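You operate a simulated robot arm through the tools that you are given. There is no shell and no other tool. Be economical: measure what you need, move in short steps, check, and stop when the job is done.

The job below is to be done with a simulated robot arm. You get a single attempt, and the scene is never put back.

## Task
Strap the palletised tank over the batten; ratchet till the marker shows green.
Fine: the batten lies across the tank's top, under the strap.

Only the result counts: the job must be done as asked and must still hold three seconds after the hand-in. Knocking over, shifting, dropping, spilling or breaking anything else fails it.

## Robot
A 6-joint arm with a two-finger parallel gripper, fixed in place. Base frame: the origin is at the foot of the arm, x ahead of it, y to its left, z up. Lengths are in mm, angles in rad, forces in N, time in s.
With the tool pointing down near the work surface it reaches from about 460 to 880 mm from the base axis. Its first joint turns from -2.007 to 2.007 rad. Payload 4.2 kg.
The tool frame sits at the grasp point between the pads (the TCP): z along the fingers, y along the line on which they close. The tips reach 23 mm beyond it. The gripper opens to 94 mm. The fingers are 38 mm wide and 10 mm thick; the gripper's body (54 by 96 mm) begins 39 mm behind the TCP.
Orientation is told as [roll, pitch, yaw] about the base's x, y, z axes, in that order, counted from this pose: with the fingers straight down and closing along the base's y, the tool's x points along the base's -x, its y along +y and its z along -z.

## Interface
- The arm moves only by the tool arm_command. Its argument "deltas" is a list of rows, each a list of 7 numbers: the gripper command, from -1 (shut) to 1 (fully open), values between in proportion, then the shift along the tool's x, y, z in units of 50 mm (1.0 is 50 mm), then the turn, a rotation vector about the tool's x, y, z in units of 8 degrees (1.0 is 8 degrees). In form: [[grip, x, y, z, rx, ry, rz], ...]. A call has 1 to 12 rows; each row shifts and turns the commanded pose from where the row before left it, along the tool's axes as they then stand. A call with a number of a shift or a turn outside -1 to 1 is refused whole. Rows are played at 5 a second. More than 50 mm and 0.15 rad between two rows, or a gripper value outside its range, and nothing of the call is played. A pose out of reach is approached as far as the arm can. The call stops where the force on the tool passes 80 N (or 10 N more than at its start, if that is more) or the arm is blocked; 0.2 s more then pass. The fingers move at their own pace (about 108 mm/s each) and stop on an object; they squeeze with about 37 N. The grip force told is the motor's: it shows also when the fingers shut on nothing. Time passes only in rows, and 0.2 s behind the last, so rows that do not move let the fingers close. It gives the time, the measured TCP pose, the force on the tool (base axes), the opening and the grip force at its end, in the units of the frame above (readings bear some noise), with the torque about the TCP (base axes, N m) and any sound that the robot's microphone picked up.
- Cameras (640 x 400 px; columns grow to the right, rows downward): "scene" is fixed at [389.9, -496.9, 1409.7]; the picture's right is [0.85, -0.53, 0.00], its down [-0.28, -0.46, -0.84] and it looks along [0.44, 0.72, -0.54] (base axes); focal length 308 px, centre (320, 200). "wrist" rides on the gripper at [86, 16, -74] in the tool frame; the picture's right is [-0.18, 0.98, 0.00], its down [-0.58, -0.11, -0.81] and it looks along [-0.79, -0.15, 0.59] (tool axes); focal length 243 px, centre (320, 200). There is no depth. A picture from a camera that has moved, and an enlarged one, comes with that camera's place and axes in the base frame and with its lens. The place of the scene camera against the robot may be out by one fixed shift of up to 18 mm in any direction.
- snapshot(camera): a new picture of that camera. It takes no simulated time.
- slide_trunk(by): slides the trunk up (or, below 0, down) by that many mm; the arm rides with it, the base frame stays. It gives what a move gives, with no picture.
- zoom(camera, box): a new picture of the part [left, top, right, bottom] of that camera's present view, enlarged. It takes no simulated time.
- finish_job(): hands the job in; it is judged then, once.

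Go step by step. Nothing tells you positions but the pictures and the camera data: compare them with the known pose of the tool, close in by small moves and look again before you grip or let go. The budget is 120 turns and 84 pictures, counting those below and the enlarged ones. Unless the task says otherwise, let go and move clear before handing in, and close with one line.

The tools are called after "Call:" as a command line: name --pt "numbers of a row" for each row, then --argument value for the rest, lists and objects as JSON in quotes. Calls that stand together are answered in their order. arm_command: Moves the arm, as the interface text tells. Its arguments: {"type":"object","properties":{"deltas":{"type":"array","items":{"type":"array","items":{"type":"number"}}}},"required":["deltas"]} The other tools are called the same way: slide_trunk (by) slides the trunk up or down; snapshot (camera) takes a picture; zoom (camera, box) takes an enlarged picture of a part of a camera's view; finish_job () hands the job in.

At the start:

```text
clock: 0.0
ee_pos: [597.7, -79.0, 1201.3]
tcp_rot: [-0.002, -0.001, 0.001]
ft_force: [-0.3, 0.5, -0.2]
torque: [-0.03, 0.01, 0.01]
grip_width: 93.8
grip_force: 0.1
trunk travel left (down, up): [-775.0, 215.0]
```

scene: 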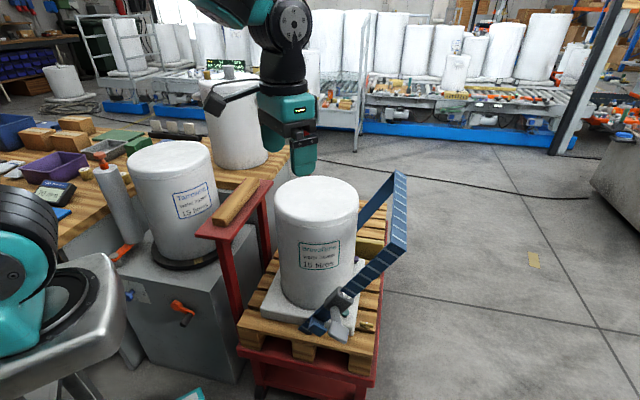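
wrist: 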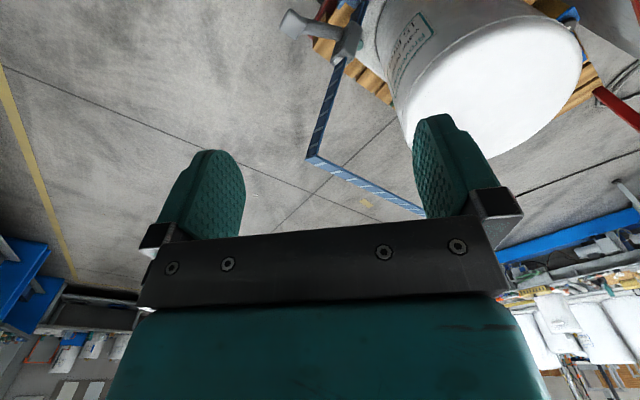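

I see the tank on a pallet on a red cart, a blue hinged strap standing off to its right with a ratchet at the front, and a wooden batten lying on a red shelf. I'll look closer.

Call:
zoom --camera "scene" --box '[220, 150, 440, 290]'

Call:
zoom --camera "scene" --box '[220, 260, 440, 400]'

Call:
zoom --camera "scene" --box '[100, 150, 320, 290]'

```text
2.86 times, centred on (330, 220) of scene
camera zoom: at [389.9, -496.9, 1409.7], right [0.85, -0.53, 0.0], down [-0.28, -0.46, -0.84], along [0.44, 0.72, -0.54], focal length 879 px, centre (291, 143)
```

zoom: 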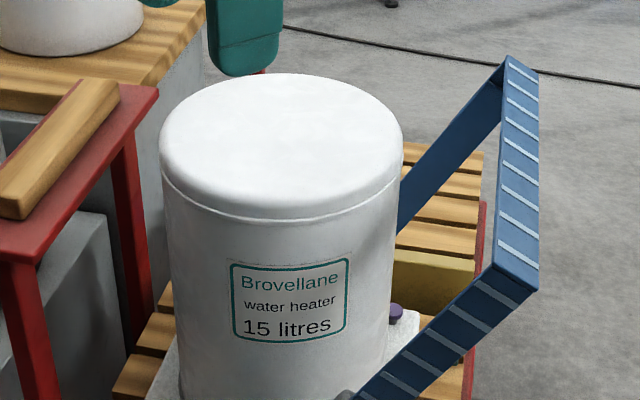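

```text
2.86 times, centred on (330, 330) of scene
camera zoom: at [389.9, -496.9, 1409.7], right [0.85, -0.53, 0.0], down [-0.28, -0.46, -0.84], along [0.44, 0.72, -0.54], focal length 879 px, centre (291, -171)
```

zoom: 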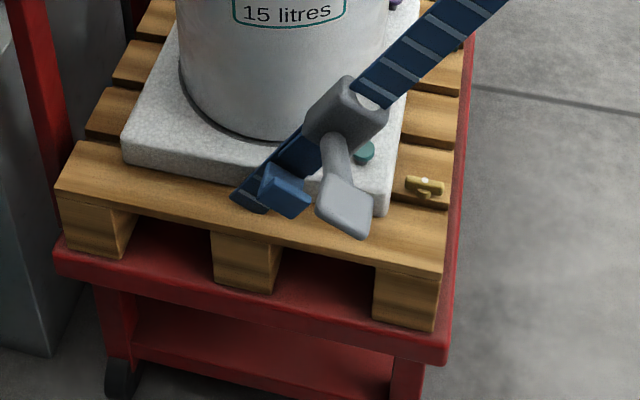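

```text
2.86 times, centred on (210, 220) of scene
camera zoom: at [389.9, -496.9, 1409.7], right [0.85, -0.53, 0.0], down [-0.28, -0.46, -0.84], along [0.44, 0.72, -0.54], focal length 879 px, centre (634, 143)
```

zoom: 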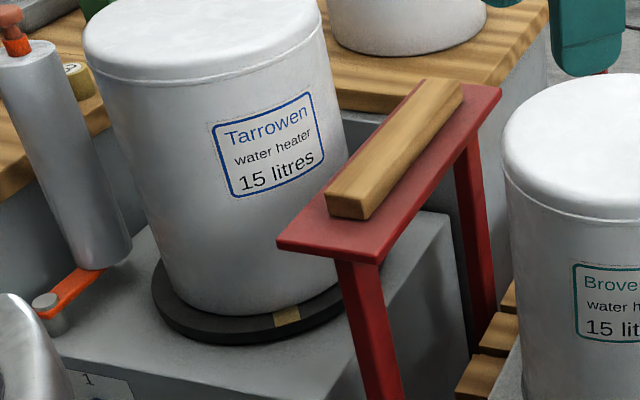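

Call:
arm_command --pt "1 0.4 0.9 0 0 0 0" --pt "1 0.4 0.9 0 0 0 0" --pt "1 0.4 0.9 0 0 0 0" --pt "1 0.4 0.9 0 0 0 0" --pt "1 0 0 0 0 0 -1" --pt "1 0 0 0 0 0 -1"

Call:
snapshot --camera "wrist"

Call:
snapshot --camera "scene"

```text
clock: 1.4
ee_pos: [518.7, 100.7, 1200.5]
tcp_rot: [0.0, 0.001, 0.282]
ft_force: [0.0, 1.3, -0.6]
torque: [-0.03, 0.02, 0.0]
grip_width: 94.0
grip_force: 0.1
trunk travel left (down, up): [-775.0, 215.0]
```

```text
78 pictures are left
camera wrist: at [430.6, 92.8, 1275.6], right [-0.1, 1.0, 0.0], down [0.59, 0.06, 0.81], along [0.8, 0.08, -0.59], focal length 243 px, centre (320, 200)
```

wrist: 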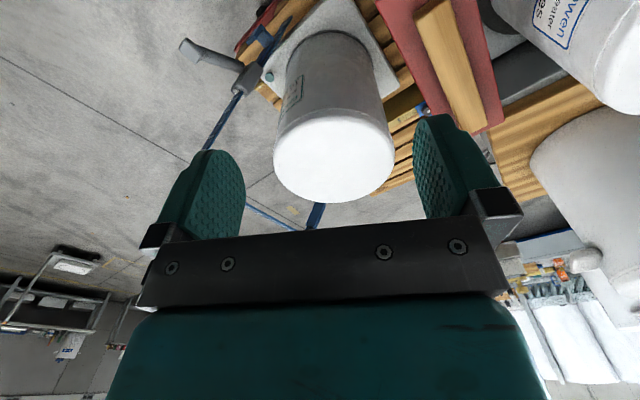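

```text
77 pictures are left
```

scene: 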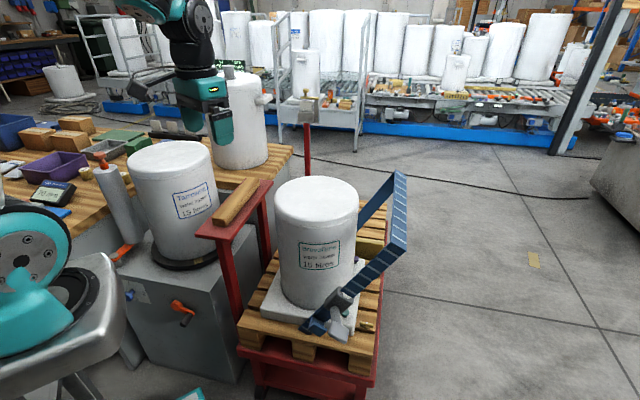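

Call:
arm_command --pt "1 -0.52 0.74 0.38 0 0 0" --pt "1 -0.52 0.74 0.38 0 0 0" --pt "1 -0.52 0.74 0.38 0 0 0" --pt "1 -0.52 0.74 0.38 0 0 0" --pt "1 -0.52 0.74 0.38 0 0 0" --pt "1 0 0 0 0 0 -0.9" --pt "1 0 0 0 0 0 -0.9" --pt "1 0 0 0 0 0 -0.9" --pt "1 0 0 0 0 0 -0.9"

Call:
snapshot --camera "wrist"

Call:
snapshot --camera "scene"

```text
clock: 3.4
ee_pos: [592.3, 315.1, 1107.2]
tcp_rot: [0.0, -0.002, 0.786]
ft_force: [-0.1, 0.2, 0.0]
torque: [-0.01, 0.01, -0.01]
grip_width: 94.1
grip_force: 0.2
trunk travel left (down, up): [-775.0, 215.0]
```

```text
76 pictures are left
camera wrist: at [520.5, 265.4, 1181.0], right [-0.56, 0.83, 0.0], down [0.49, 0.33, 0.81], along [0.67, 0.45, -0.59], focal length 243 px, centre (320, 200)
```

wrist: 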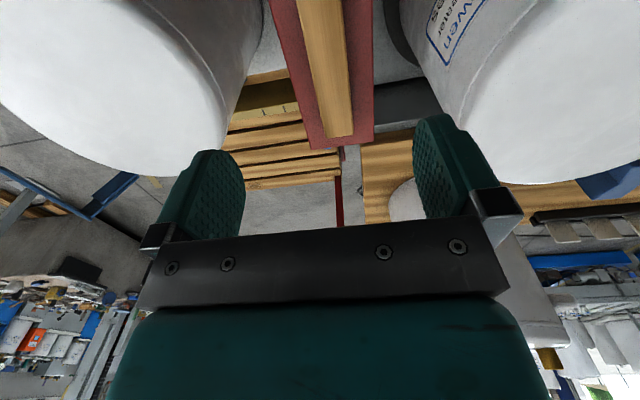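

```text
75 pictures are left
```

scene: 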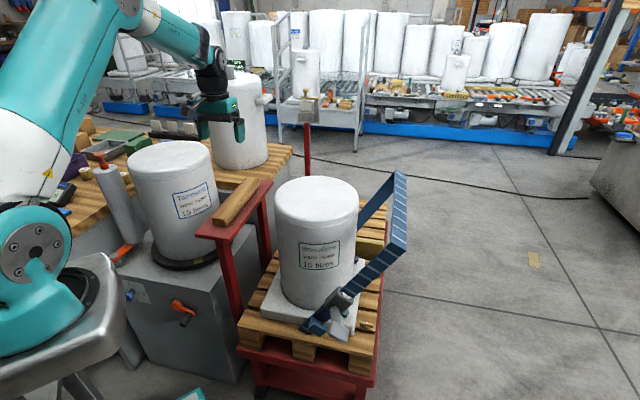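

Call:
arm_command --pt "1 -0.4 -0.12 0.7 0 0 0" --pt "1 0 0 0.7 0 0 0" --pt "1 0 0 0.7 0 0 0" --pt "1 0 0 0.7 0 0 0"

Call:
snapshot --camera "wrist"

Call:
zoom --camera "scene" --box '[170, 120, 330, 220]'

```text
clock: 4.4
ee_pos: [609.2, 323.1, 964.9]
tcp_rot: [0.0, -0.002, 0.782]
ft_force: [-0.2, 0.2, -0.4]
torque: [0.03, -0.01, 0.01]
grip_width: 94.0
grip_force: 0.1
trunk travel left (down, up): [-775.0, 215.0]
```

```text
74 pictures are left
camera wrist: at [537.5, 274.9, 1039.7], right [-0.56, 0.83, 0.0], down [0.49, 0.33, 0.81], along [0.67, 0.45, -0.59], focal length 243 px, centre (320, 200)
```

wrist: 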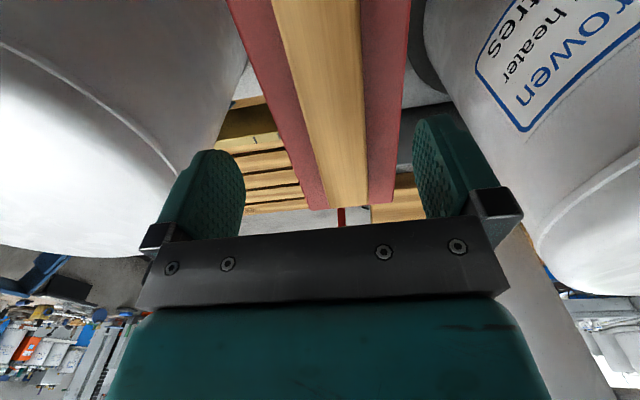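

```text
4.00 times, centred on (250, 170) of scene
camera zoom: at [389.9, -496.9, 1409.7], right [0.85, -0.53, 0.0], down [-0.28, -0.46, -0.84], along [0.44, 0.72, -0.54], focal length 1231 px, centre (600, 320)
```

zoom: 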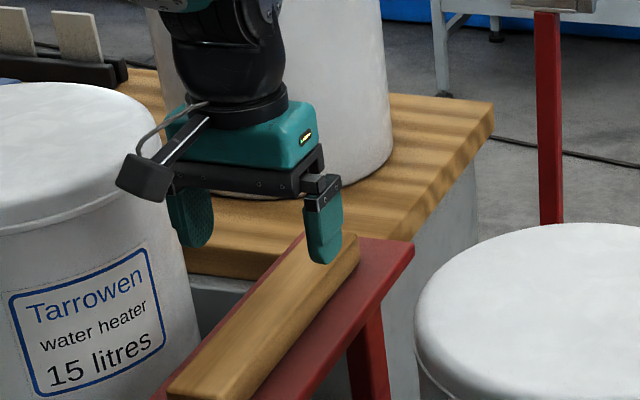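

Call:
arm_command --pt "1 -0.2 0.1 0.55 0 0 0" --pt "1 0 0 0.55 0 0 0"

Call:
snapshot --camera "wrist"

Call:
zoom --camera "scene" --box '[190, 150, 286, 240]'

```text
clock: 5.0
ee_pos: [613.3, 334.5, 911.3]
tcp_rot: [-0.002, 0.001, 0.781]
ft_force: [0.1, -0.7, -0.4]
torque: [0.01, -0.02, 0.0]
grip_width: 93.8
grip_force: 0.0
trunk travel left (down, up): [-775.0, 215.0]
```

```text
72 pictures are left
camera wrist: at [541.9, 285.3, 985.5], right [-0.56, 0.83, 0.0], down [0.49, 0.33, 0.81], along [0.67, 0.45, -0.59], focal length 243 px, centre (320, 200)
```

wrist: 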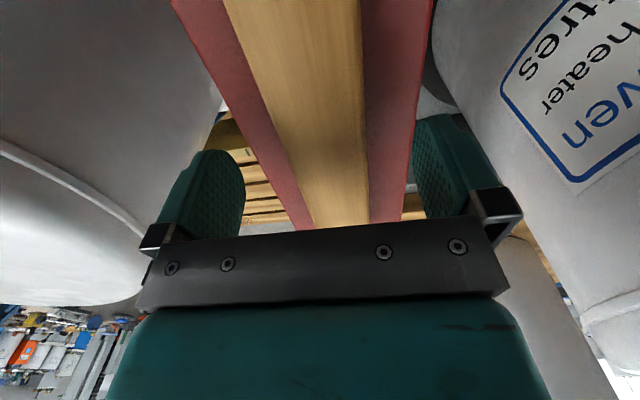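

```text
4.44 times, centred on (238, 195) of scene
camera zoom: at [389.9, -496.9, 1409.7], right [0.85, -0.53, 0.0], down [-0.28, -0.46, -0.84], along [0.44, 0.72, -0.54], focal length 1367 px, centre (684, 222)
```

zoom: 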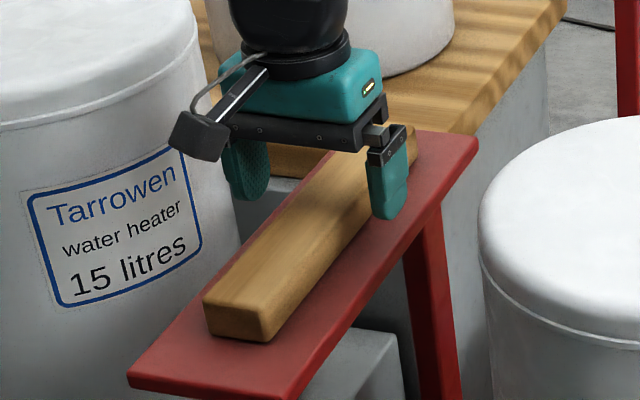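

Call:
arm_command --pt "0.15 0 0 0 0 0 0" --pt "0.15 0 0 0.15 0 0 0" --pt "0.15 0 0 0.15 0 0 0"

Call:
zoom --camera "scene" --box '[220, 160, 276, 212]'

Call:
snapshot --camera "wrist"

```text
clock: 5.8
ee_pos: [612.7, 334.5, 895.8]
tcp_rot: [-0.001, -0.001, 0.782]
ft_force: [-0.4, -0.1, -0.5]
torque: [-0.01, 0.01, 0.0]
grip_width: 54.4
grip_force: 0.1
trunk travel left (down, up): [-775.0, 215.0]
```

```text
7.69 times, centred on (248, 186) of scene
camera zoom: at [389.9, -496.9, 1409.7], right [0.85, -0.53, 0.0], down [-0.28, -0.46, -0.84], along [0.44, 0.72, -0.54], focal length 2366 px, centre (874, 308)
```

zoom: 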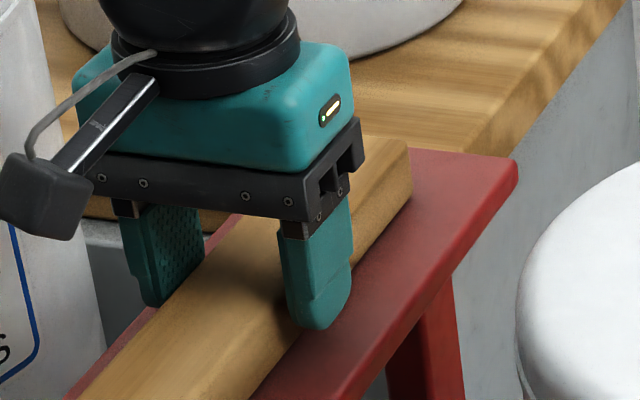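

```text
69 pictures are left
camera wrist: at [541.3, 285.5, 970.5], right [-0.56, 0.83, 0.0], down [0.49, 0.33, 0.81], along [0.67, 0.45, -0.59], focal length 243 px, centre (320, 200)
```

wrist: 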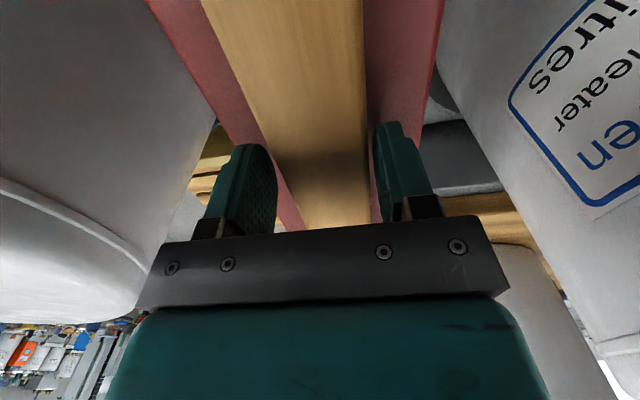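

Call:
arm_command --pt "0.15 0 0.07 0.05 0 0 0" --pt "-0.2 0 0 0 0 0 0" --pt "-0.6 0 0 0 0 0 0" --pt "-1 0 0 0 0 0 0" --pt "-1 0 0 0 0 0 0"

Call:
zoom --camera "scene" --box '[200, 150, 296, 240]'

```text
clock: 7.0
ee_pos: [611.5, 337.8, 893.9]
tcp_rot: [0.0, 0.001, 0.784]
ft_force: [1.1, 1.9, 4.0]
torque: [0.0, 0.06, 0.11]
grip_width: 43.5
grip_force: 37.0
trunk travel left (down, up): [-775.0, 215.0]
```

```text
4.44 times, centred on (248, 195) of scene
camera zoom: at [389.9, -496.9, 1409.7], right [0.85, -0.53, 0.0], down [-0.28, -0.46, -0.84], along [0.44, 0.72, -0.54], focal length 1367 px, centre (640, 222)
```

zoom: 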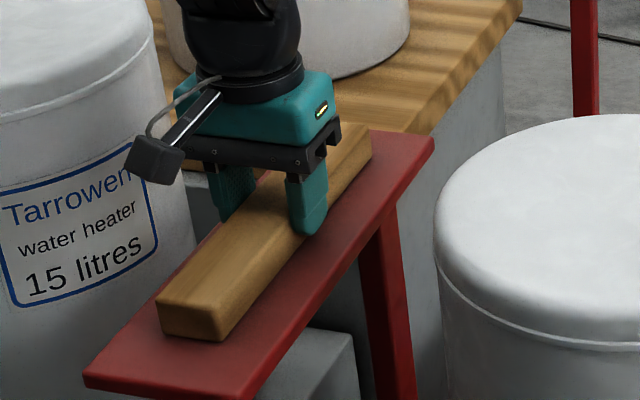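

Call:
arm_command --pt "-1 0 0 -0.3 0 0 0" --pt "-1 0 0 -0.9 0 0 0" --pt "-1 0 0 -0.9 0 0 0" --pt "-1 0 0 -0.9 0 0 0"

Call:
snapshot --camera "scene"

Call:
snapshot --camera "wrist"

```text
clock: 8.0
ee_pos: [612.1, 337.4, 1043.5]
tcp_rot: [-0.001, 0.002, 0.783]
ft_force: [0.6, 1.3, -2.1]
torque: [-0.03, -0.01, 0.02]
grip_width: 43.6
grip_force: 36.8
trunk travel left (down, up): [-775.0, 215.0]
```

```text
67 pictures are left
```

scene: 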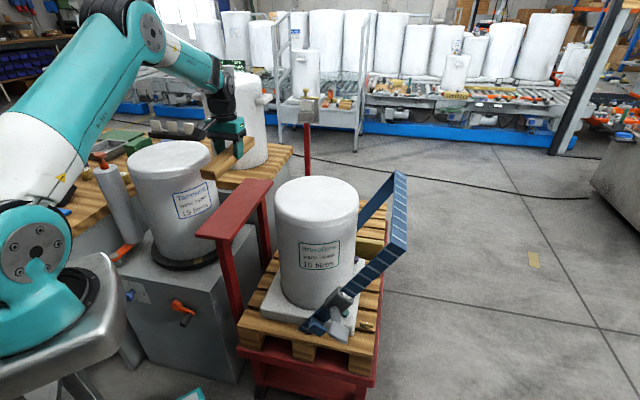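

```text
66 pictures are left
camera wrist: at [539.9, 289.5, 1118.5], right [-0.56, 0.83, 0.0], down [0.49, 0.33, 0.81], along [0.67, 0.45, -0.59], focal length 243 px, centre (320, 200)
```

wrist: 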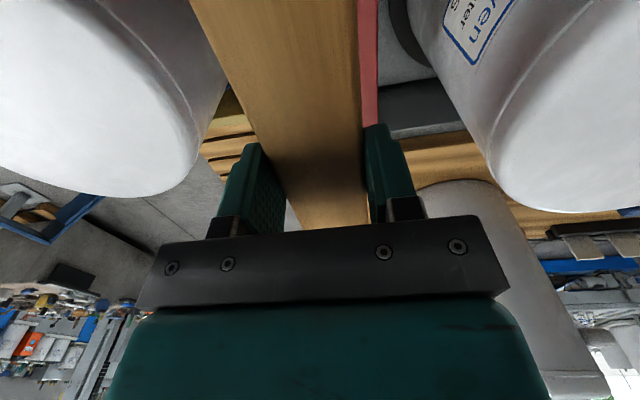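

Call:
arm_command --pt "-1 0.614 -0.771 -0.12 0 0 0" --pt "-1 0.614 -0.771 -0.12 0 0 0" --pt "-1 0.614 -0.771 -0.12 0 0 0" --pt "-1 0.614 -0.771 -0.12 0 0 0" --pt "-1 0.614 -0.771 -0.12 0 0 0" --pt "-1 0.614 -0.771 -0.12 0 0 0" --pt "-1 0.614 -0.771 -0.12 0 0 0" --pt "-1 0 0 0 0 0 0.95" --pt "-1 0 0 0 0 0 0.95" --pt "-1 0 0 0 0 0 0.95" --pt "-1 0 0 0 0 0 0.95" --pt "-1 0 0 0 0 0 0.95"

Call:
snapshot --camera "wrist"

Call:
snapshot --camera "scene"

```text
clock: 10.6
ee_pos: [649.4, -5.7, 1084.5]
tcp_rot: [0.0, 0.0, 0.118]
ft_force: [0.3, -0.4, -0.7]
torque: [-0.02, 0.0, 0.0]
grip_width: 43.6
grip_force: 37.1
trunk travel left (down, up): [-775.0, 215.0]
```

```text
65 pictures are left
camera wrist: at [562.8, 0.4, 1159.9], right [0.07, 1.0, 0.0], down [0.59, -0.04, 0.81], along [0.8, -0.05, -0.59], focal length 243 px, centre (320, 200)
```

wrist: 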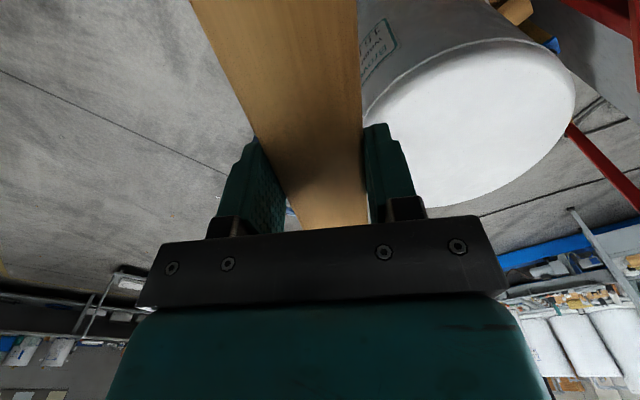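

```text
64 pictures are left
```

scene: 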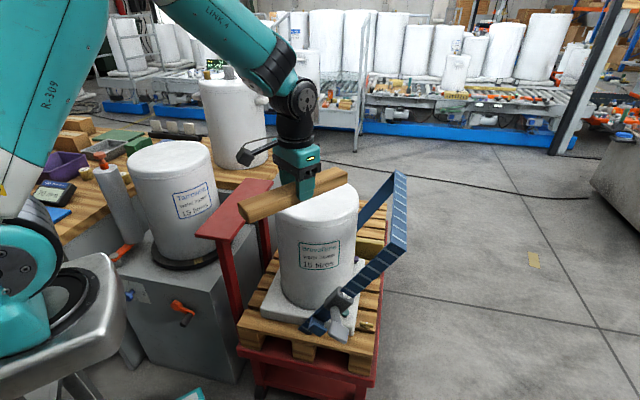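

Call:
arm_command --pt "-1 0 0 0 0 0 -0.95" --pt "-1 0 0 0 0 0 -0.95" --pt "-1 0 0 0 0 0 -0.95" --pt "-1 0 0 0 0 0 -0.95" --pt "-1 0 0 0 0 0 -0.96" --pt "-1 -0.82 0.08 0.3 0 0 0" --pt "-1 -0.82 0.08 0.3 0 0 0" --pt "-1 -0.82 0.08 0.3 0 0 0" --pt "-1 -0.82 0.08 0.3 0 0 0" --pt "-1 -0.82 0.08 0.3 0 0 0"

Call:
snapshot --camera "wrist"

Call:
zoom --camera "scene" --box '[220, 100, 420, 260]'

```text
clock: 12.8
ee_pos: [781.3, 153.8, 1010.9]
tcp_rot: [0.0, 0.001, 0.784]
ft_force: [0.2, -0.8, -1.6]
torque: [0.02, -0.01, -0.02]
grip_width: 43.8
grip_force: 36.9
trunk travel left (down, up): [-775.0, 215.0]
```

```text
63 pictures are left
camera wrist: at [709.1, 104.4, 1085.5], right [-0.56, 0.83, 0.0], down [0.49, 0.33, 0.81], along [0.67, 0.45, -0.59], focal length 243 px, centre (320, 200)
```

wrist: 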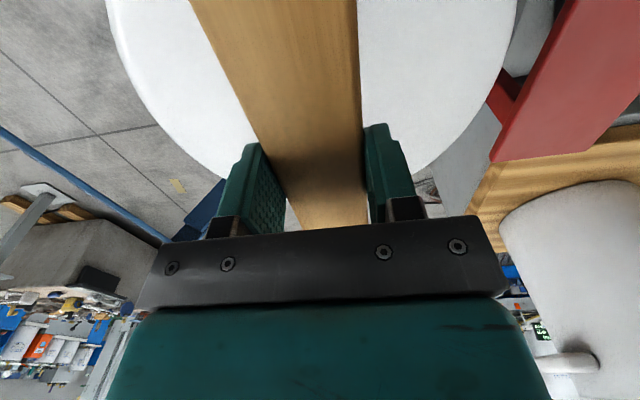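

```text
2.50 times, centred on (320, 180) of scene
camera zoom: at [389.9, -496.9, 1409.7], right [0.85, -0.53, 0.0], down [-0.28, -0.46, -0.84], along [0.44, 0.72, -0.54], focal length 769 px, centre (320, 250)
```

zoom: 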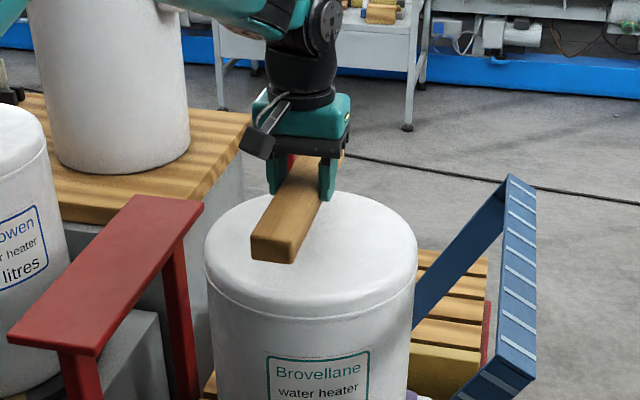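

Call:
arm_command --pt "-1 -0.17 -0.12 0.3 0 0 0" --pt "-1 0 0 0.35 0 0 0" --pt "-1 0 0 0.1 0 0 0"

Call:
snapshot --camera "wrist"

Call:
zoom --camera "scene" --box '[260, 140, 380, 240]'

```text
clock: 13.6
ee_pos: [791.7, 154.7, 972.3]
tcp_rot: [0.0, -0.001, 0.783]
ft_force: [0.0, 1.1, -1.4]
torque: [-0.02, 0.02, 0.0]
grip_width: 43.6
grip_force: 37.2
trunk travel left (down, up): [-775.0, 215.0]
```

```text
61 pictures are left
camera wrist: at [719.1, 106.2, 1047.2], right [-0.56, 0.83, 0.0], down [0.49, 0.33, 0.81], along [0.67, 0.45, -0.59], focal length 243 px, centre (320, 200)
```

wrist: 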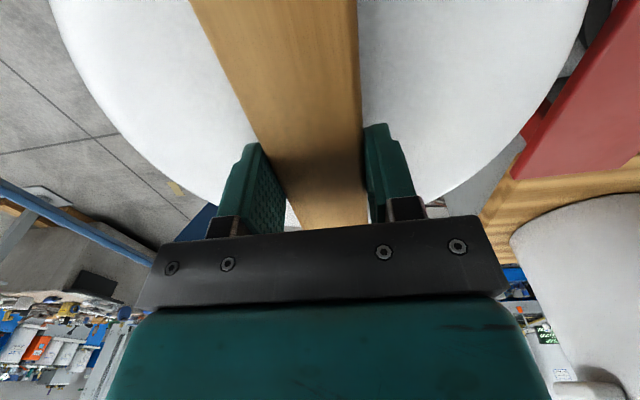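

```text
4.00 times, centred on (320, 190) of scene
camera zoom: at [389.9, -496.9, 1409.7], right [0.85, -0.53, 0.0], down [-0.28, -0.46, -0.84], along [0.44, 0.72, -0.54], focal length 1231 px, centre (320, 240)
```

zoom: 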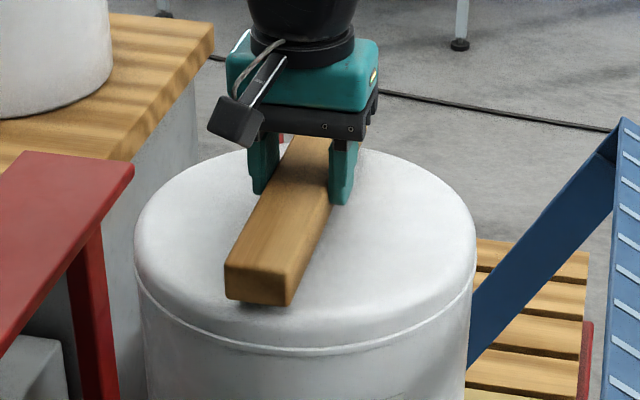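

Call:
arm_command --pt "-1 0 0 0.1 0 0 0" --pt "-1 0 0 0.1 0 0 0"

Call:
zoom --camera "scene" --box '[260, 140, 380, 240]'

```text
clock: 14.2
ee_pos: [791.6, 155.6, 963.1]
tcp_rot: [-0.001, -0.001, 0.784]
ft_force: [-1.2, -0.2, 0.0]
torque: [0.18, -0.11, 0.04]
grip_width: 43.5
grip_force: 37.2
trunk travel left (down, up): [-775.0, 215.0]
```

```text
4.00 times, centred on (320, 190) of scene
camera zoom: at [389.9, -496.9, 1409.7], right [0.85, -0.53, 0.0], down [-0.28, -0.46, -0.84], along [0.44, 0.72, -0.54], focal length 1231 px, centre (320, 240)
```

zoom: 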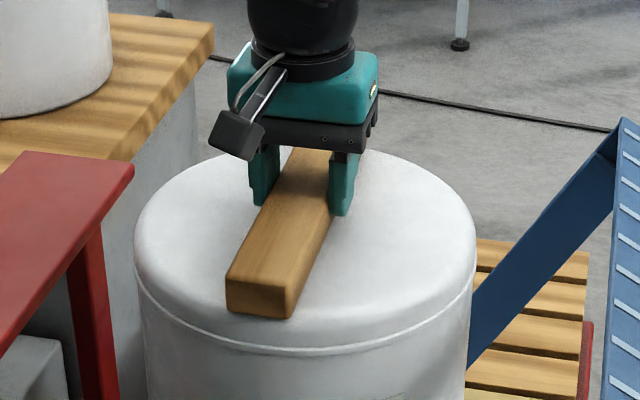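

Call:
arm_command --pt "-1 0 0 0.04 0 0 0" --pt "-1 0 0 0 0 0 0"

```text
clock: 14.8
ee_pos: [791.2, 155.2, 964.1]
tcp_rot: [-0.004, -0.004, 0.783]
ft_force: [-2.4, 0.0, 19.2]
torque: [-0.66, 0.76, -0.01]
grip_width: 43.4
grip_force: 37.4
trunk travel left (down, up): [-775.0, 215.0]
```

Call:
arm_command --pt "-1 0 0 -0.03 0 0 0" --pt "-0.05 0 0 0 0 0 0" --pt "0.2 0 0 0 0 0 0" --pt "0.5 0 0 0 0 0 0" --pt "0.5 0 0 -0.4 0 0 0" --pt "0.5 0 0 -0.9 0 0 0"

Call:
snapshot --camera "wrist"

Call:
zoom --camera "scene" --box '[260, 140, 420, 260]'

```text
clock: 16.2
ee_pos: [791.5, 155.0, 1028.5]
tcp_rot: [0.0, 0.002, 0.782]
ft_force: [-0.1, 0.0, -0.3]
torque: [-0.02, 0.03, 0.03]
grip_width: 70.3
grip_force: 0.1
trunk travel left (down, up): [-775.0, 215.0]
```

```text
58 pictures are left
camera wrist: at [718.9, 105.9, 1102.0], right [-0.56, 0.83, 0.0], down [0.49, 0.33, 0.81], along [0.67, 0.45, -0.59], focal length 243 px, centre (320, 200)
```

wrist: 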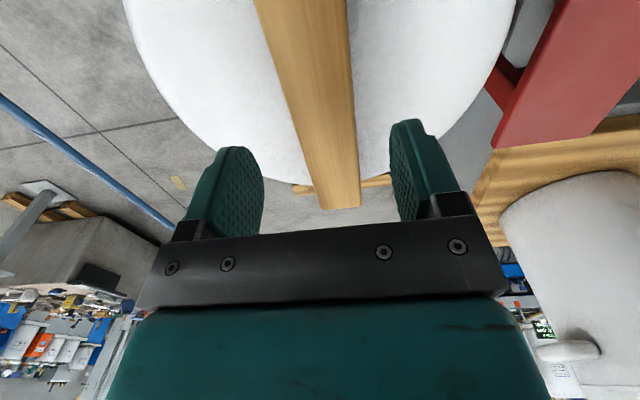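

```text
3.33 times, centred on (340, 200) of scene
camera zoom: at [389.9, -496.9, 1409.7], right [0.85, -0.53, 0.0], down [-0.28, -0.46, -0.84], along [0.44, 0.72, -0.54], focal length 1026 px, centre (253, 200)
```

zoom: 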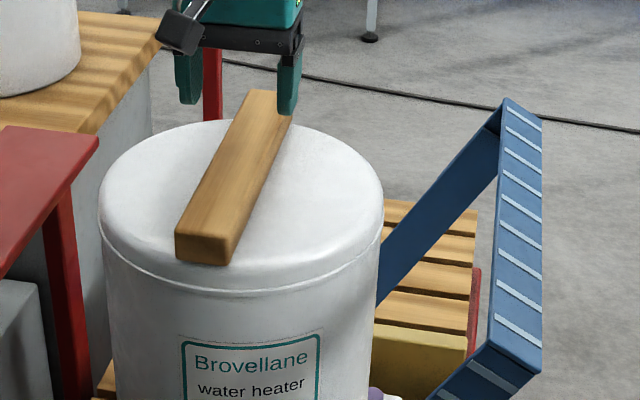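

Call:
arm_command --pt "0.5 0 0 0 0 0 0.86" --pt "0.5 0 0 0 0 0 0.86" --pt "0.5 0 0 0 0 0 0.86" --pt "0.5 0 0 0 0 0 0.86" --pt "0.5 0 0 0 0 0 0.86" --pt "0.5 0.871 -0.466 0 0 0 0" --pt "0.5 0.871 -0.466 0 0 0 0" --pt "0.5 0.871 -0.466 0 0 0 0" --pt "0.5 0.871 -0.466 0 0 0 0" --pt "0.5 0.871 -0.466 0 0 0 0" --pt "0.5 0.871 -0.466 0 0 0 0" --pt "0.5 0.871 -0.466 0 0 0 0"

Call:
snapshot --camera "wrist"

Call:
snapshot --camera "scene"

```text
clock: 18.8
ee_pos: [520.5, -61.4, 1027.5]
tcp_rot: [0.0, -0.001, 0.184]
ft_force: [0.4, -0.9, -0.6]
torque: [-0.02, 0.02, -0.02]
grip_width: 70.5
grip_force: 0.1
trunk travel left (down, up): [-775.0, 215.0]
```

```text
56 pictures are left
camera wrist: at [433.4, -61.3, 1102.1], right [0.0, 1.0, 0.0], down [0.59, 0.0, 0.81], along [0.81, 0.0, -0.59], focal length 243 px, centre (320, 200)
```

wrist: 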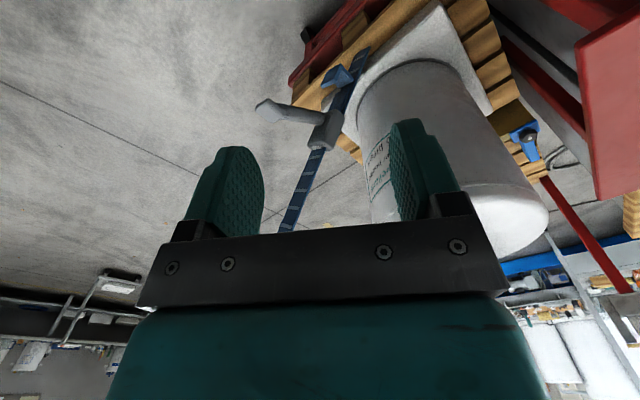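

```text
55 pictures are left
```

scene: 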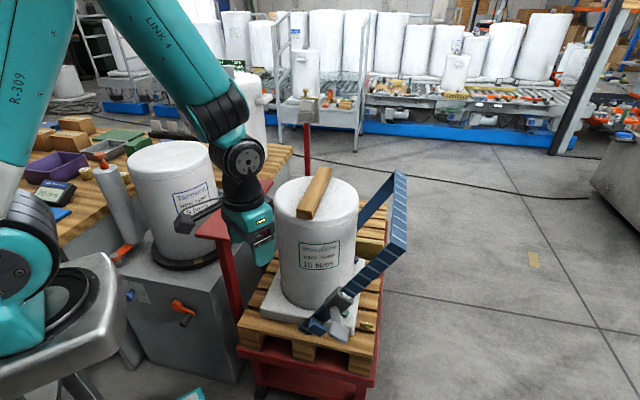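

Call:
zoom --camera "wrist" --box '[230, 20, 390, 120]'

Call:
zoom --camera "wrist" --box '[440, 60, 600, 160]'

Call:
zoom --camera "scene" --box '[285, 270, 385, 350]'

```text
4.00 times, centred on (310, 70) of wrist
camera zoom: at [433.4, -61.3, 1102.1], right [0.0, 1.0, 0.0], down [0.59, 0.0, 0.81], along [0.81, 0.0, -0.59], focal length 970 px, centre (360, 720)
```

zoom: 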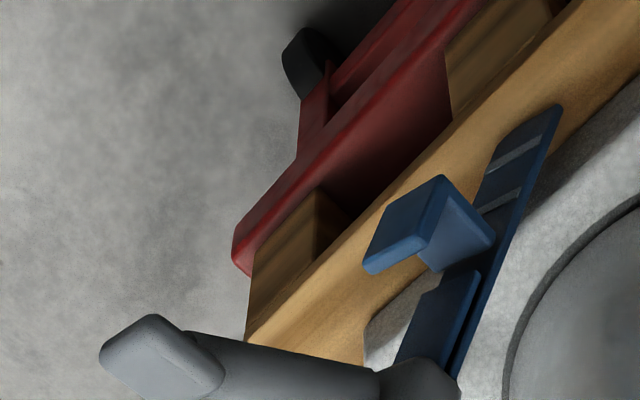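

```text
4.00 times, centred on (520, 110) of wrist
camera zoom: at [433.4, -61.3, 1102.1], right [0.0, 1.0, 0.0], down [0.59, 0.0, 0.81], along [0.81, 0.0, -0.59], focal length 970 px, centre (-480, 560)
```

zoom: 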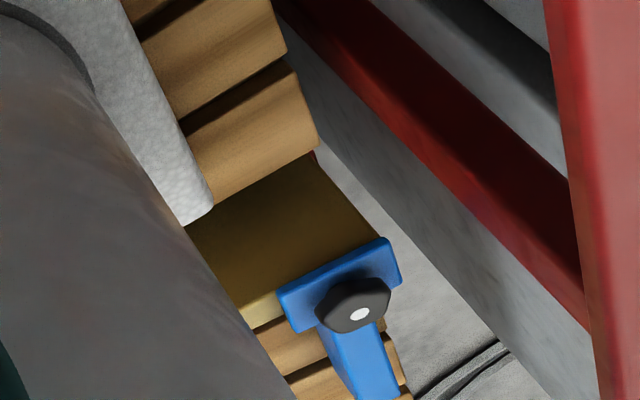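

```text
5.00 times, centred on (335, 310) of scene
camera zoom: at [389.9, -496.9, 1409.7], right [0.85, -0.53, 0.0], down [-0.28, -0.46, -0.84], along [0.44, 0.72, -0.54], focal length 1538 px, centre (245, -350)
```

zoom: 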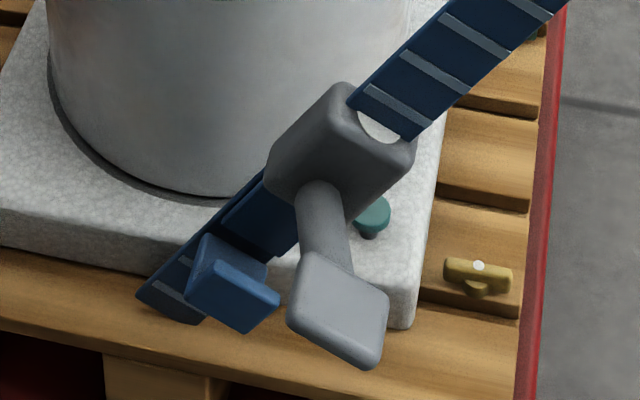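

Call:
arm_command --pt "0.5 0 0 0 0 0 -0.86" --pt "0.5 0 0 0 0 0 -0.86" --pt "0.5 0 0 0 0 0 -0.86" --pt "0.5 0 0 0 0 0 -0.86" --pt "0.5 0 0 0 0 0 -0.86" --pt "1 -0.426 -0.786 -0.05 0 0 0" --pt "1 -0.426 -0.786 -0.05 0 0 0" --pt "1 -0.426 -0.786 -0.05 0 0 0" --pt "1 -0.426 -0.786 -0.05 0 0 0" --pt "1 -0.426 -0.786 -0.05 0 0 0" --pt "1 -0.426 -0.786 -0.05 0 0 0" --pt "1 -0.426 -0.786 -0.05 0 0 0"

Call:
snapshot --camera "wrist"

Call:
snapshot --camera "scene"

```text
clock: 21.4
ee_pos: [820.0, -151.1, 1044.5]
tcp_rot: [0.001, 0.001, 0.784]
ft_force: [0.7, 0.0, 0.8]
torque: [-0.01, -0.03, 0.0]
grip_width: 94.2
grip_force: 0.0
trunk travel left (down, up): [-775.0, 215.0]
```

```text
51 pictures are left
camera wrist: at [748.6, -200.4, 1118.6], right [-0.56, 0.83, 0.0], down [0.49, 0.33, 0.81], along [0.67, 0.45, -0.59], focal length 243 px, centre (320, 200)
```

wrist: 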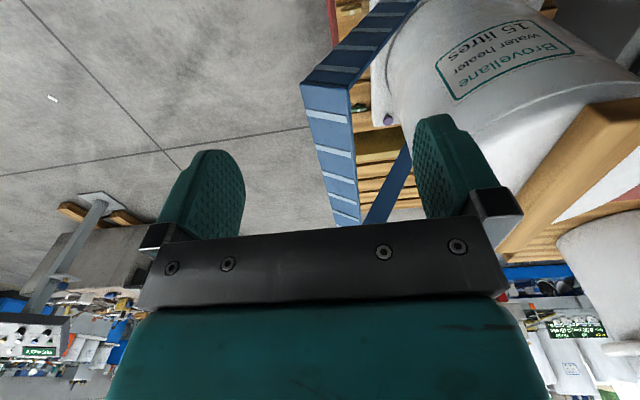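

```text
50 pictures are left
```

scene: 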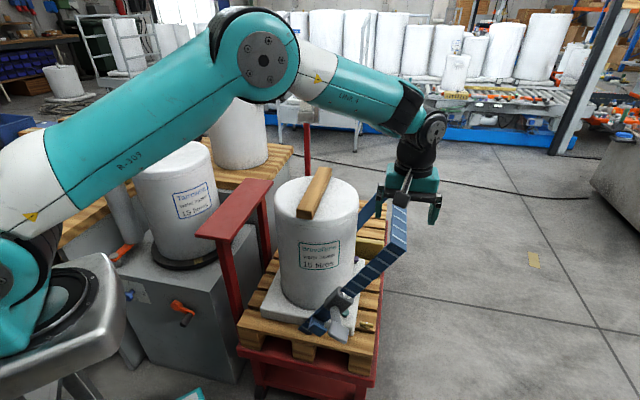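

Call:
arm_command --pt "1 -0.57 0 0 0 0 0" --pt "1 -0.57 0 0 0 0 0" --pt "1 0 0 0.6 0 0 0" --pt "1 0 0 0.6 0 0 0"

Call:
snapshot --camera "wrist"

Call:
zoom --camera "scene" --box '[340, 130, 460, 280]'

```text
clock: 22.4
ee_pos: [861.6, -110.5, 985.6]
tcp_rot: [-0.001, 0.001, 0.783]
ft_force: [-0.5, 0.5, 1.2]
torque: [-0.02, 0.0, -0.01]
grip_width: 93.9
grip_force: 0.1
trunk travel left (down, up): [-775.0, 215.0]
```

```text
49 pictures are left
camera wrist: at [789.8, -160.0, 1059.9], right [-0.56, 0.83, 0.0], down [0.49, 0.33, 0.81], along [0.67, 0.45, -0.59], focal length 243 px, centre (320, 200)
```

wrist: 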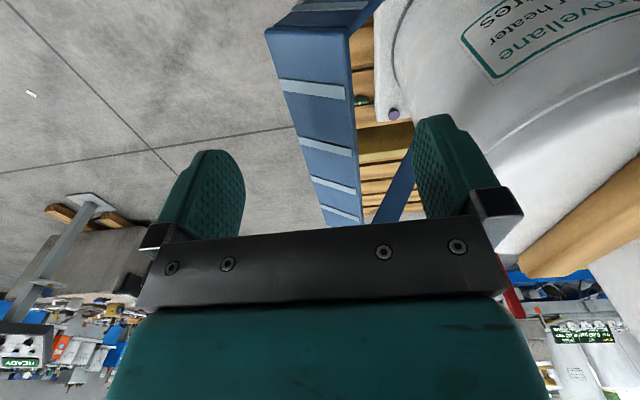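

```text
2.67 times, centred on (400, 205) of scene
camera zoom: at [389.9, -496.9, 1409.7], right [0.85, -0.53, 0.0], down [-0.28, -0.46, -0.84], along [0.44, 0.72, -0.54], focal length 820 px, centre (107, 187)
```

zoom: 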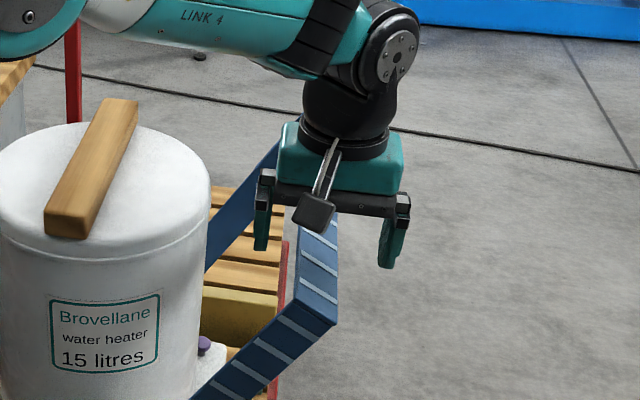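

Call:
arm_command --pt "1 0 0 0.5 0 0 0" --pt "1 0 0 0.5 0 0 0" --pt "0.3 0 0 0 0 0 0"

Call:
snapshot --camera "wrist"

Call:
zoom --camera "scene" --box '[340, 130, 460, 280]'

```text
clock: 23.2
ee_pos: [861.7, -110.2, 934.6]
tcp_rot: [0.0, 0.001, 0.784]
ft_force: [-0.1, 0.1, 0.5]
torque: [0.02, 0.01, -0.02]
grip_width: 61.0
grip_force: 0.1
trunk travel left (down, up): [-775.0, 215.0]
```

```text
47 pictures are left
camera wrist: at [789.7, -159.5, 1009.4], right [-0.56, 0.83, 0.0], down [0.49, 0.33, 0.81], along [0.67, 0.45, -0.59], focal length 243 px, centre (320, 200)
```

wrist: 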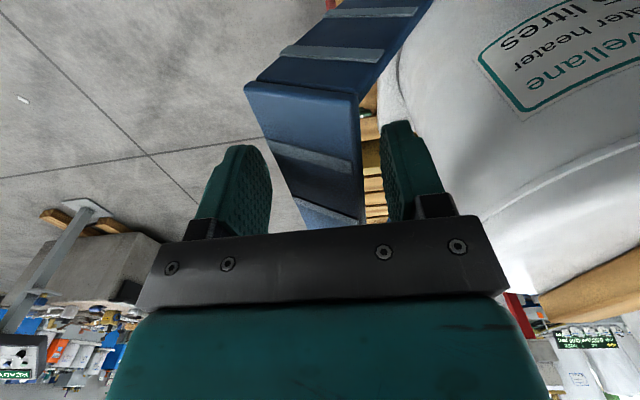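

```text
2.67 times, centred on (400, 205) of scene
camera zoom: at [389.9, -496.9, 1409.7], right [0.85, -0.53, 0.0], down [-0.28, -0.46, -0.84], along [0.44, 0.72, -0.54], focal length 820 px, centre (107, 187)
```

zoom: 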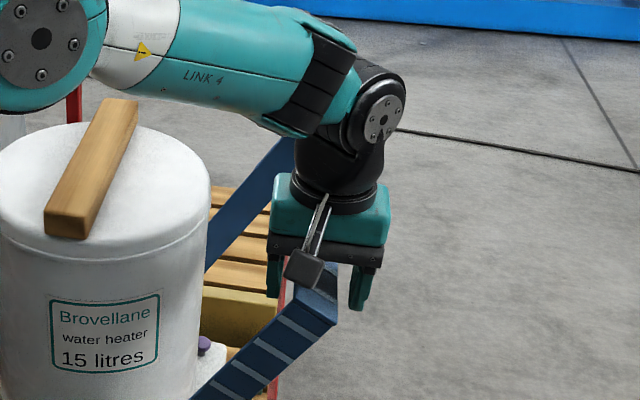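

Call:
arm_command --pt "0.3 0 0.56 -0.32 0 0 0" --pt "0.3 0 0.57 -0.28 0 0 0" --pt "0.3 0 0.6 -0.24 0 0 0"

Call:
snapshot --camera "wrist"

Call:
snapshot --camera "scene"

```text
clock: 24.0
ee_pos: [800.9, -48.9, 976.2]
tcp_rot: [0.0, 0.001, 0.783]
ft_force: [-0.3, -0.6, 0.5]
torque: [0.03, 0.02, -0.03]
grip_width: 61.3
grip_force: 0.0
trunk travel left (down, up): [-775.0, 215.0]
```

```text
45 pictures are left
camera wrist: at [728.3, -98.3, 1050.8], right [-0.56, 0.83, 0.0], down [0.49, 0.33, 0.81], along [0.67, 0.45, -0.59], focal length 243 px, centre (320, 200)
```

wrist: 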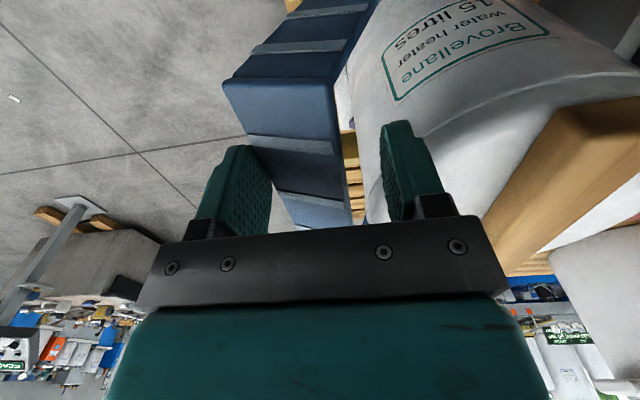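

```text
44 pictures are left
```

scene: 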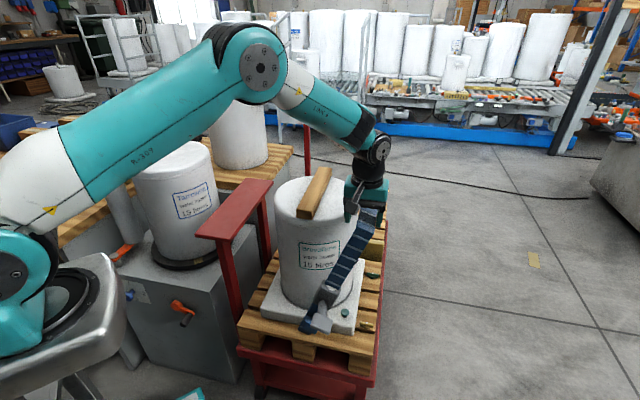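

Call:
arm_command --pt "0.3 0 0.6 -0.2 0 0 0" --pt "0.3 0 0.62 -0.15 0 0 0" --pt "0.3 0 0.63 -0.11 0 0 0" --pt "0.3 0 0.63 -0.07 0 0 0"

Call:
snapshot --camera "wrist"

Call:
snapshot --camera "scene"

```text
clock: 25.0
ee_pos: [712.5, 38.7, 1004.2]
tcp_rot: [-0.002, 0.002, 0.784]
ft_force: [0.3, 0.1, 0.5]
torque: [0.03, -0.01, -0.02]
grip_width: 61.0
grip_force: 0.0
trunk travel left (down, up): [-775.0, 215.0]
```

```text
43 pictures are left
camera wrist: at [640.7, -10.2, 1078.5], right [-0.56, 0.83, 0.0], down [0.49, 0.33, 0.81], along [0.67, 0.45, -0.59], focal length 243 px, centre (320, 200)
```

wrist: 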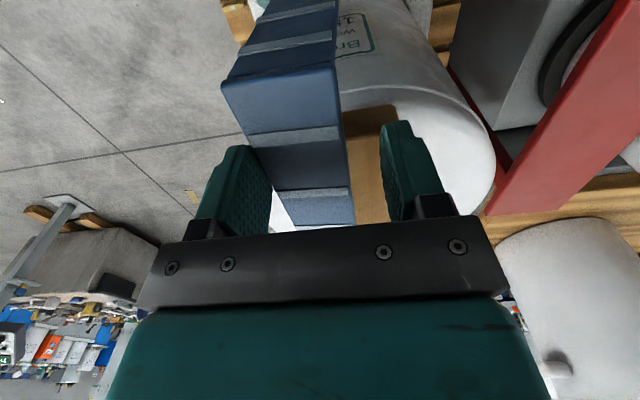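

```text
42 pictures are left
```

scene: 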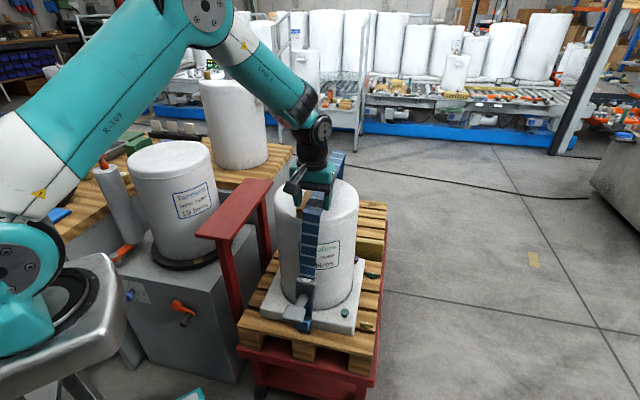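

Call:
arm_command --pt "0.3 0 0.5 -0.02 0 0 0" --pt "0.3 0 0.42 0 0 0 0" --pt "0.3 0 0 0 0 0 0"

Call:
snapshot --camera "wrist"

Call:
zoom --camera "scene" --box '[230, 150, 390, 350]'

```text
clock: 25.8
ee_pos: [682.5, 68.1, 1005.5]
tcp_rot: [-0.002, -0.003, 0.779]
ft_force: [24.6, -20.7, 1.1]
torque: [0.04, -0.65, 0.65]
grip_width: 75.2
grip_force: 15.8
trunk travel left (down, up): [-775.0, 215.0]
```

```text
41 pictures are left
camera wrist: at [610.4, 20.3, 1078.9], right [-0.56, 0.83, 0.0], down [0.49, 0.33, 0.81], along [0.67, 0.45, -0.59], focal length 243 px, centre (320, 200)
```

wrist: 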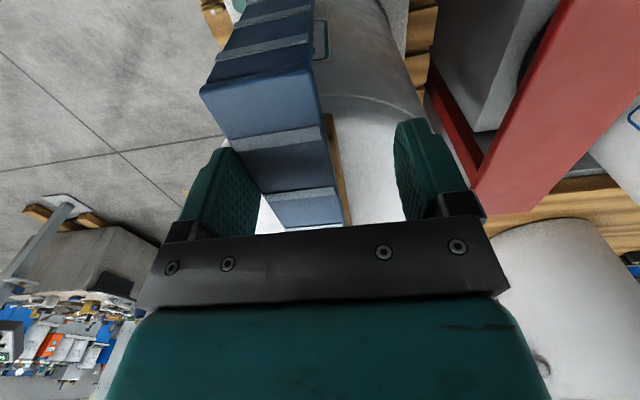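

```text
2.00 times, centred on (310, 250) of scene
camera zoom: at [389.9, -496.9, 1409.7], right [0.85, -0.53, 0.0], down [-0.28, -0.46, -0.84], along [0.44, 0.72, -0.54], focal length 615 px, centre (340, 100)
```

zoom: 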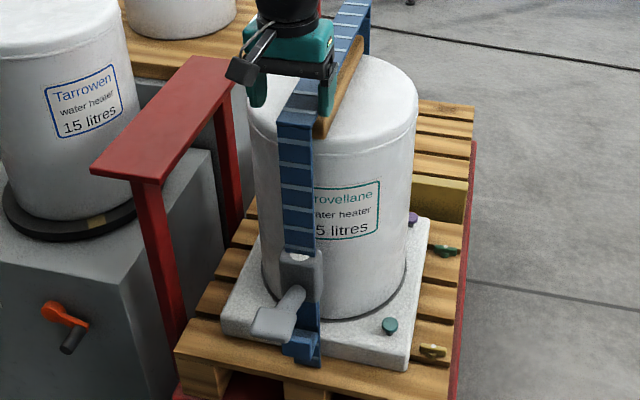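

Call:
arm_command --pt "0.3 0 -0.3 0 0 0 0" --pt "0.3 0 0 0 0 0 0"

Call:
zoom --camera "scene" --box '[230, 150, 390, 350]'

Call:
snapshot --camera "wrist"

```text
clock: 26.4
ee_pos: [690.2, 60.9, 1003.9]
tcp_rot: [0.001, 0.002, 0.787]
ft_force: [0.3, 0.4, -0.1]
torque: [-0.01, -0.02, -0.02]
grip_width: 60.9
grip_force: 0.1
trunk travel left (down, up): [-775.0, 215.0]
```

```text
2.00 times, centred on (310, 250) of scene
camera zoom: at [389.9, -496.9, 1409.7], right [0.85, -0.53, 0.0], down [-0.28, -0.46, -0.84], along [0.44, 0.72, -0.54], focal length 615 px, centre (340, 100)
```

zoom: 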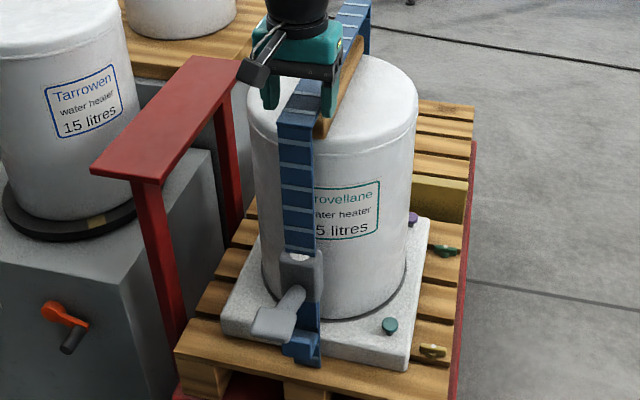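

```text
38 pictures are left
camera wrist: at [618.2, 11.6, 1079.0], right [-0.56, 0.83, 0.0], down [0.49, 0.33, 0.81], along [0.66, 0.46, -0.59], focal length 243 px, centre (320, 200)
```

wrist: 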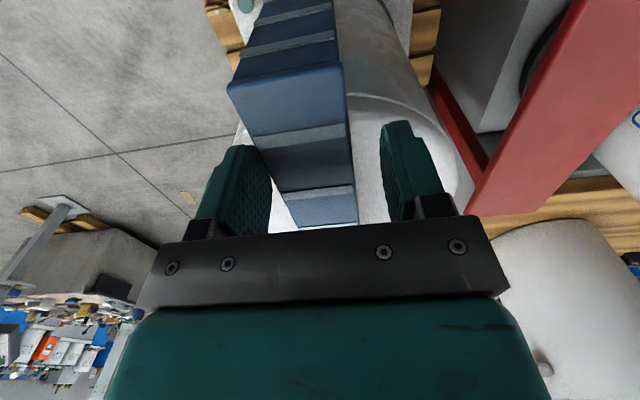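

Call:
arm_command --pt "0.6 0 0 -0.8 0 0 0" --pt "0.6 0 0 -0.6 0 0 0" --pt "0.6 0.95 0.13 0 0 0 0" --pt "0.6 0.95 0.13 0 0 0 0" --pt "0.6 0.95 0.13 0 0 0 0" --pt "0.6 0.95 0.13 0 0 0 0" --pt "0.6 0.2 0 0.8 0 0 0" --pt "0.6 0 0 0.9 0 0 0" --pt "0.6 0 0 0.9 0 0 0" --pt "0.6 0 0 0.9 0 0 0"

Call:
snapshot --camera "wrist"

Call:
snapshot --camera "scene"

```text
clock: 28.6
ee_pos: [529.7, -60.6, 899.0]
tcp_rot: [0.001, -0.002, 0.783]
ft_force: [-0.2, -0.2, -0.5]
torque: [0.0, -0.02, -0.02]
grip_width: 75.1
grip_force: 0.0
trunk travel left (down, up): [-775.0, 215.0]
```

```text
37 pictures are left
camera wrist: at [458.4, -110.8, 973.0], right [-0.56, 0.83, 0.0], down [0.49, 0.33, 0.81], along [0.67, 0.45, -0.59], focal length 243 px, centre (320, 200)
```

wrist: 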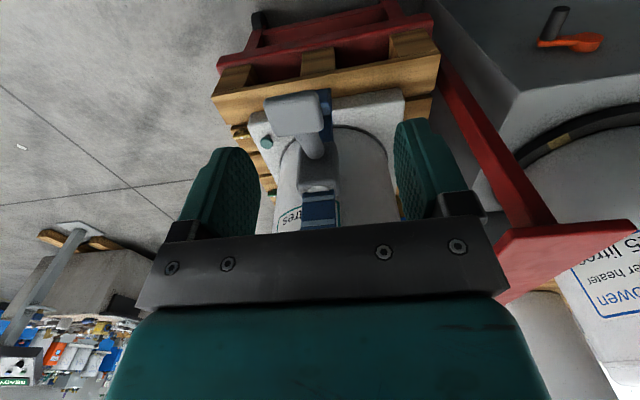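

```text
36 pictures are left
```

scene: 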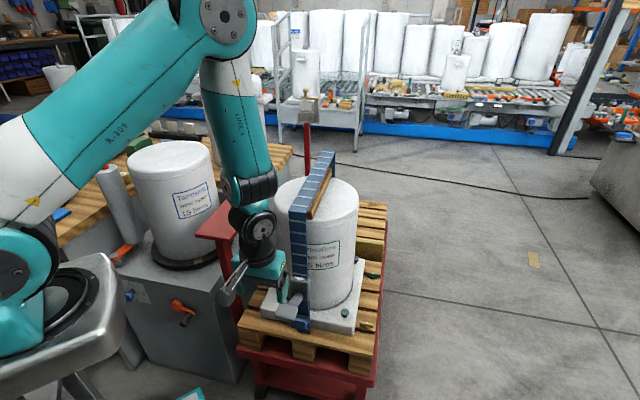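

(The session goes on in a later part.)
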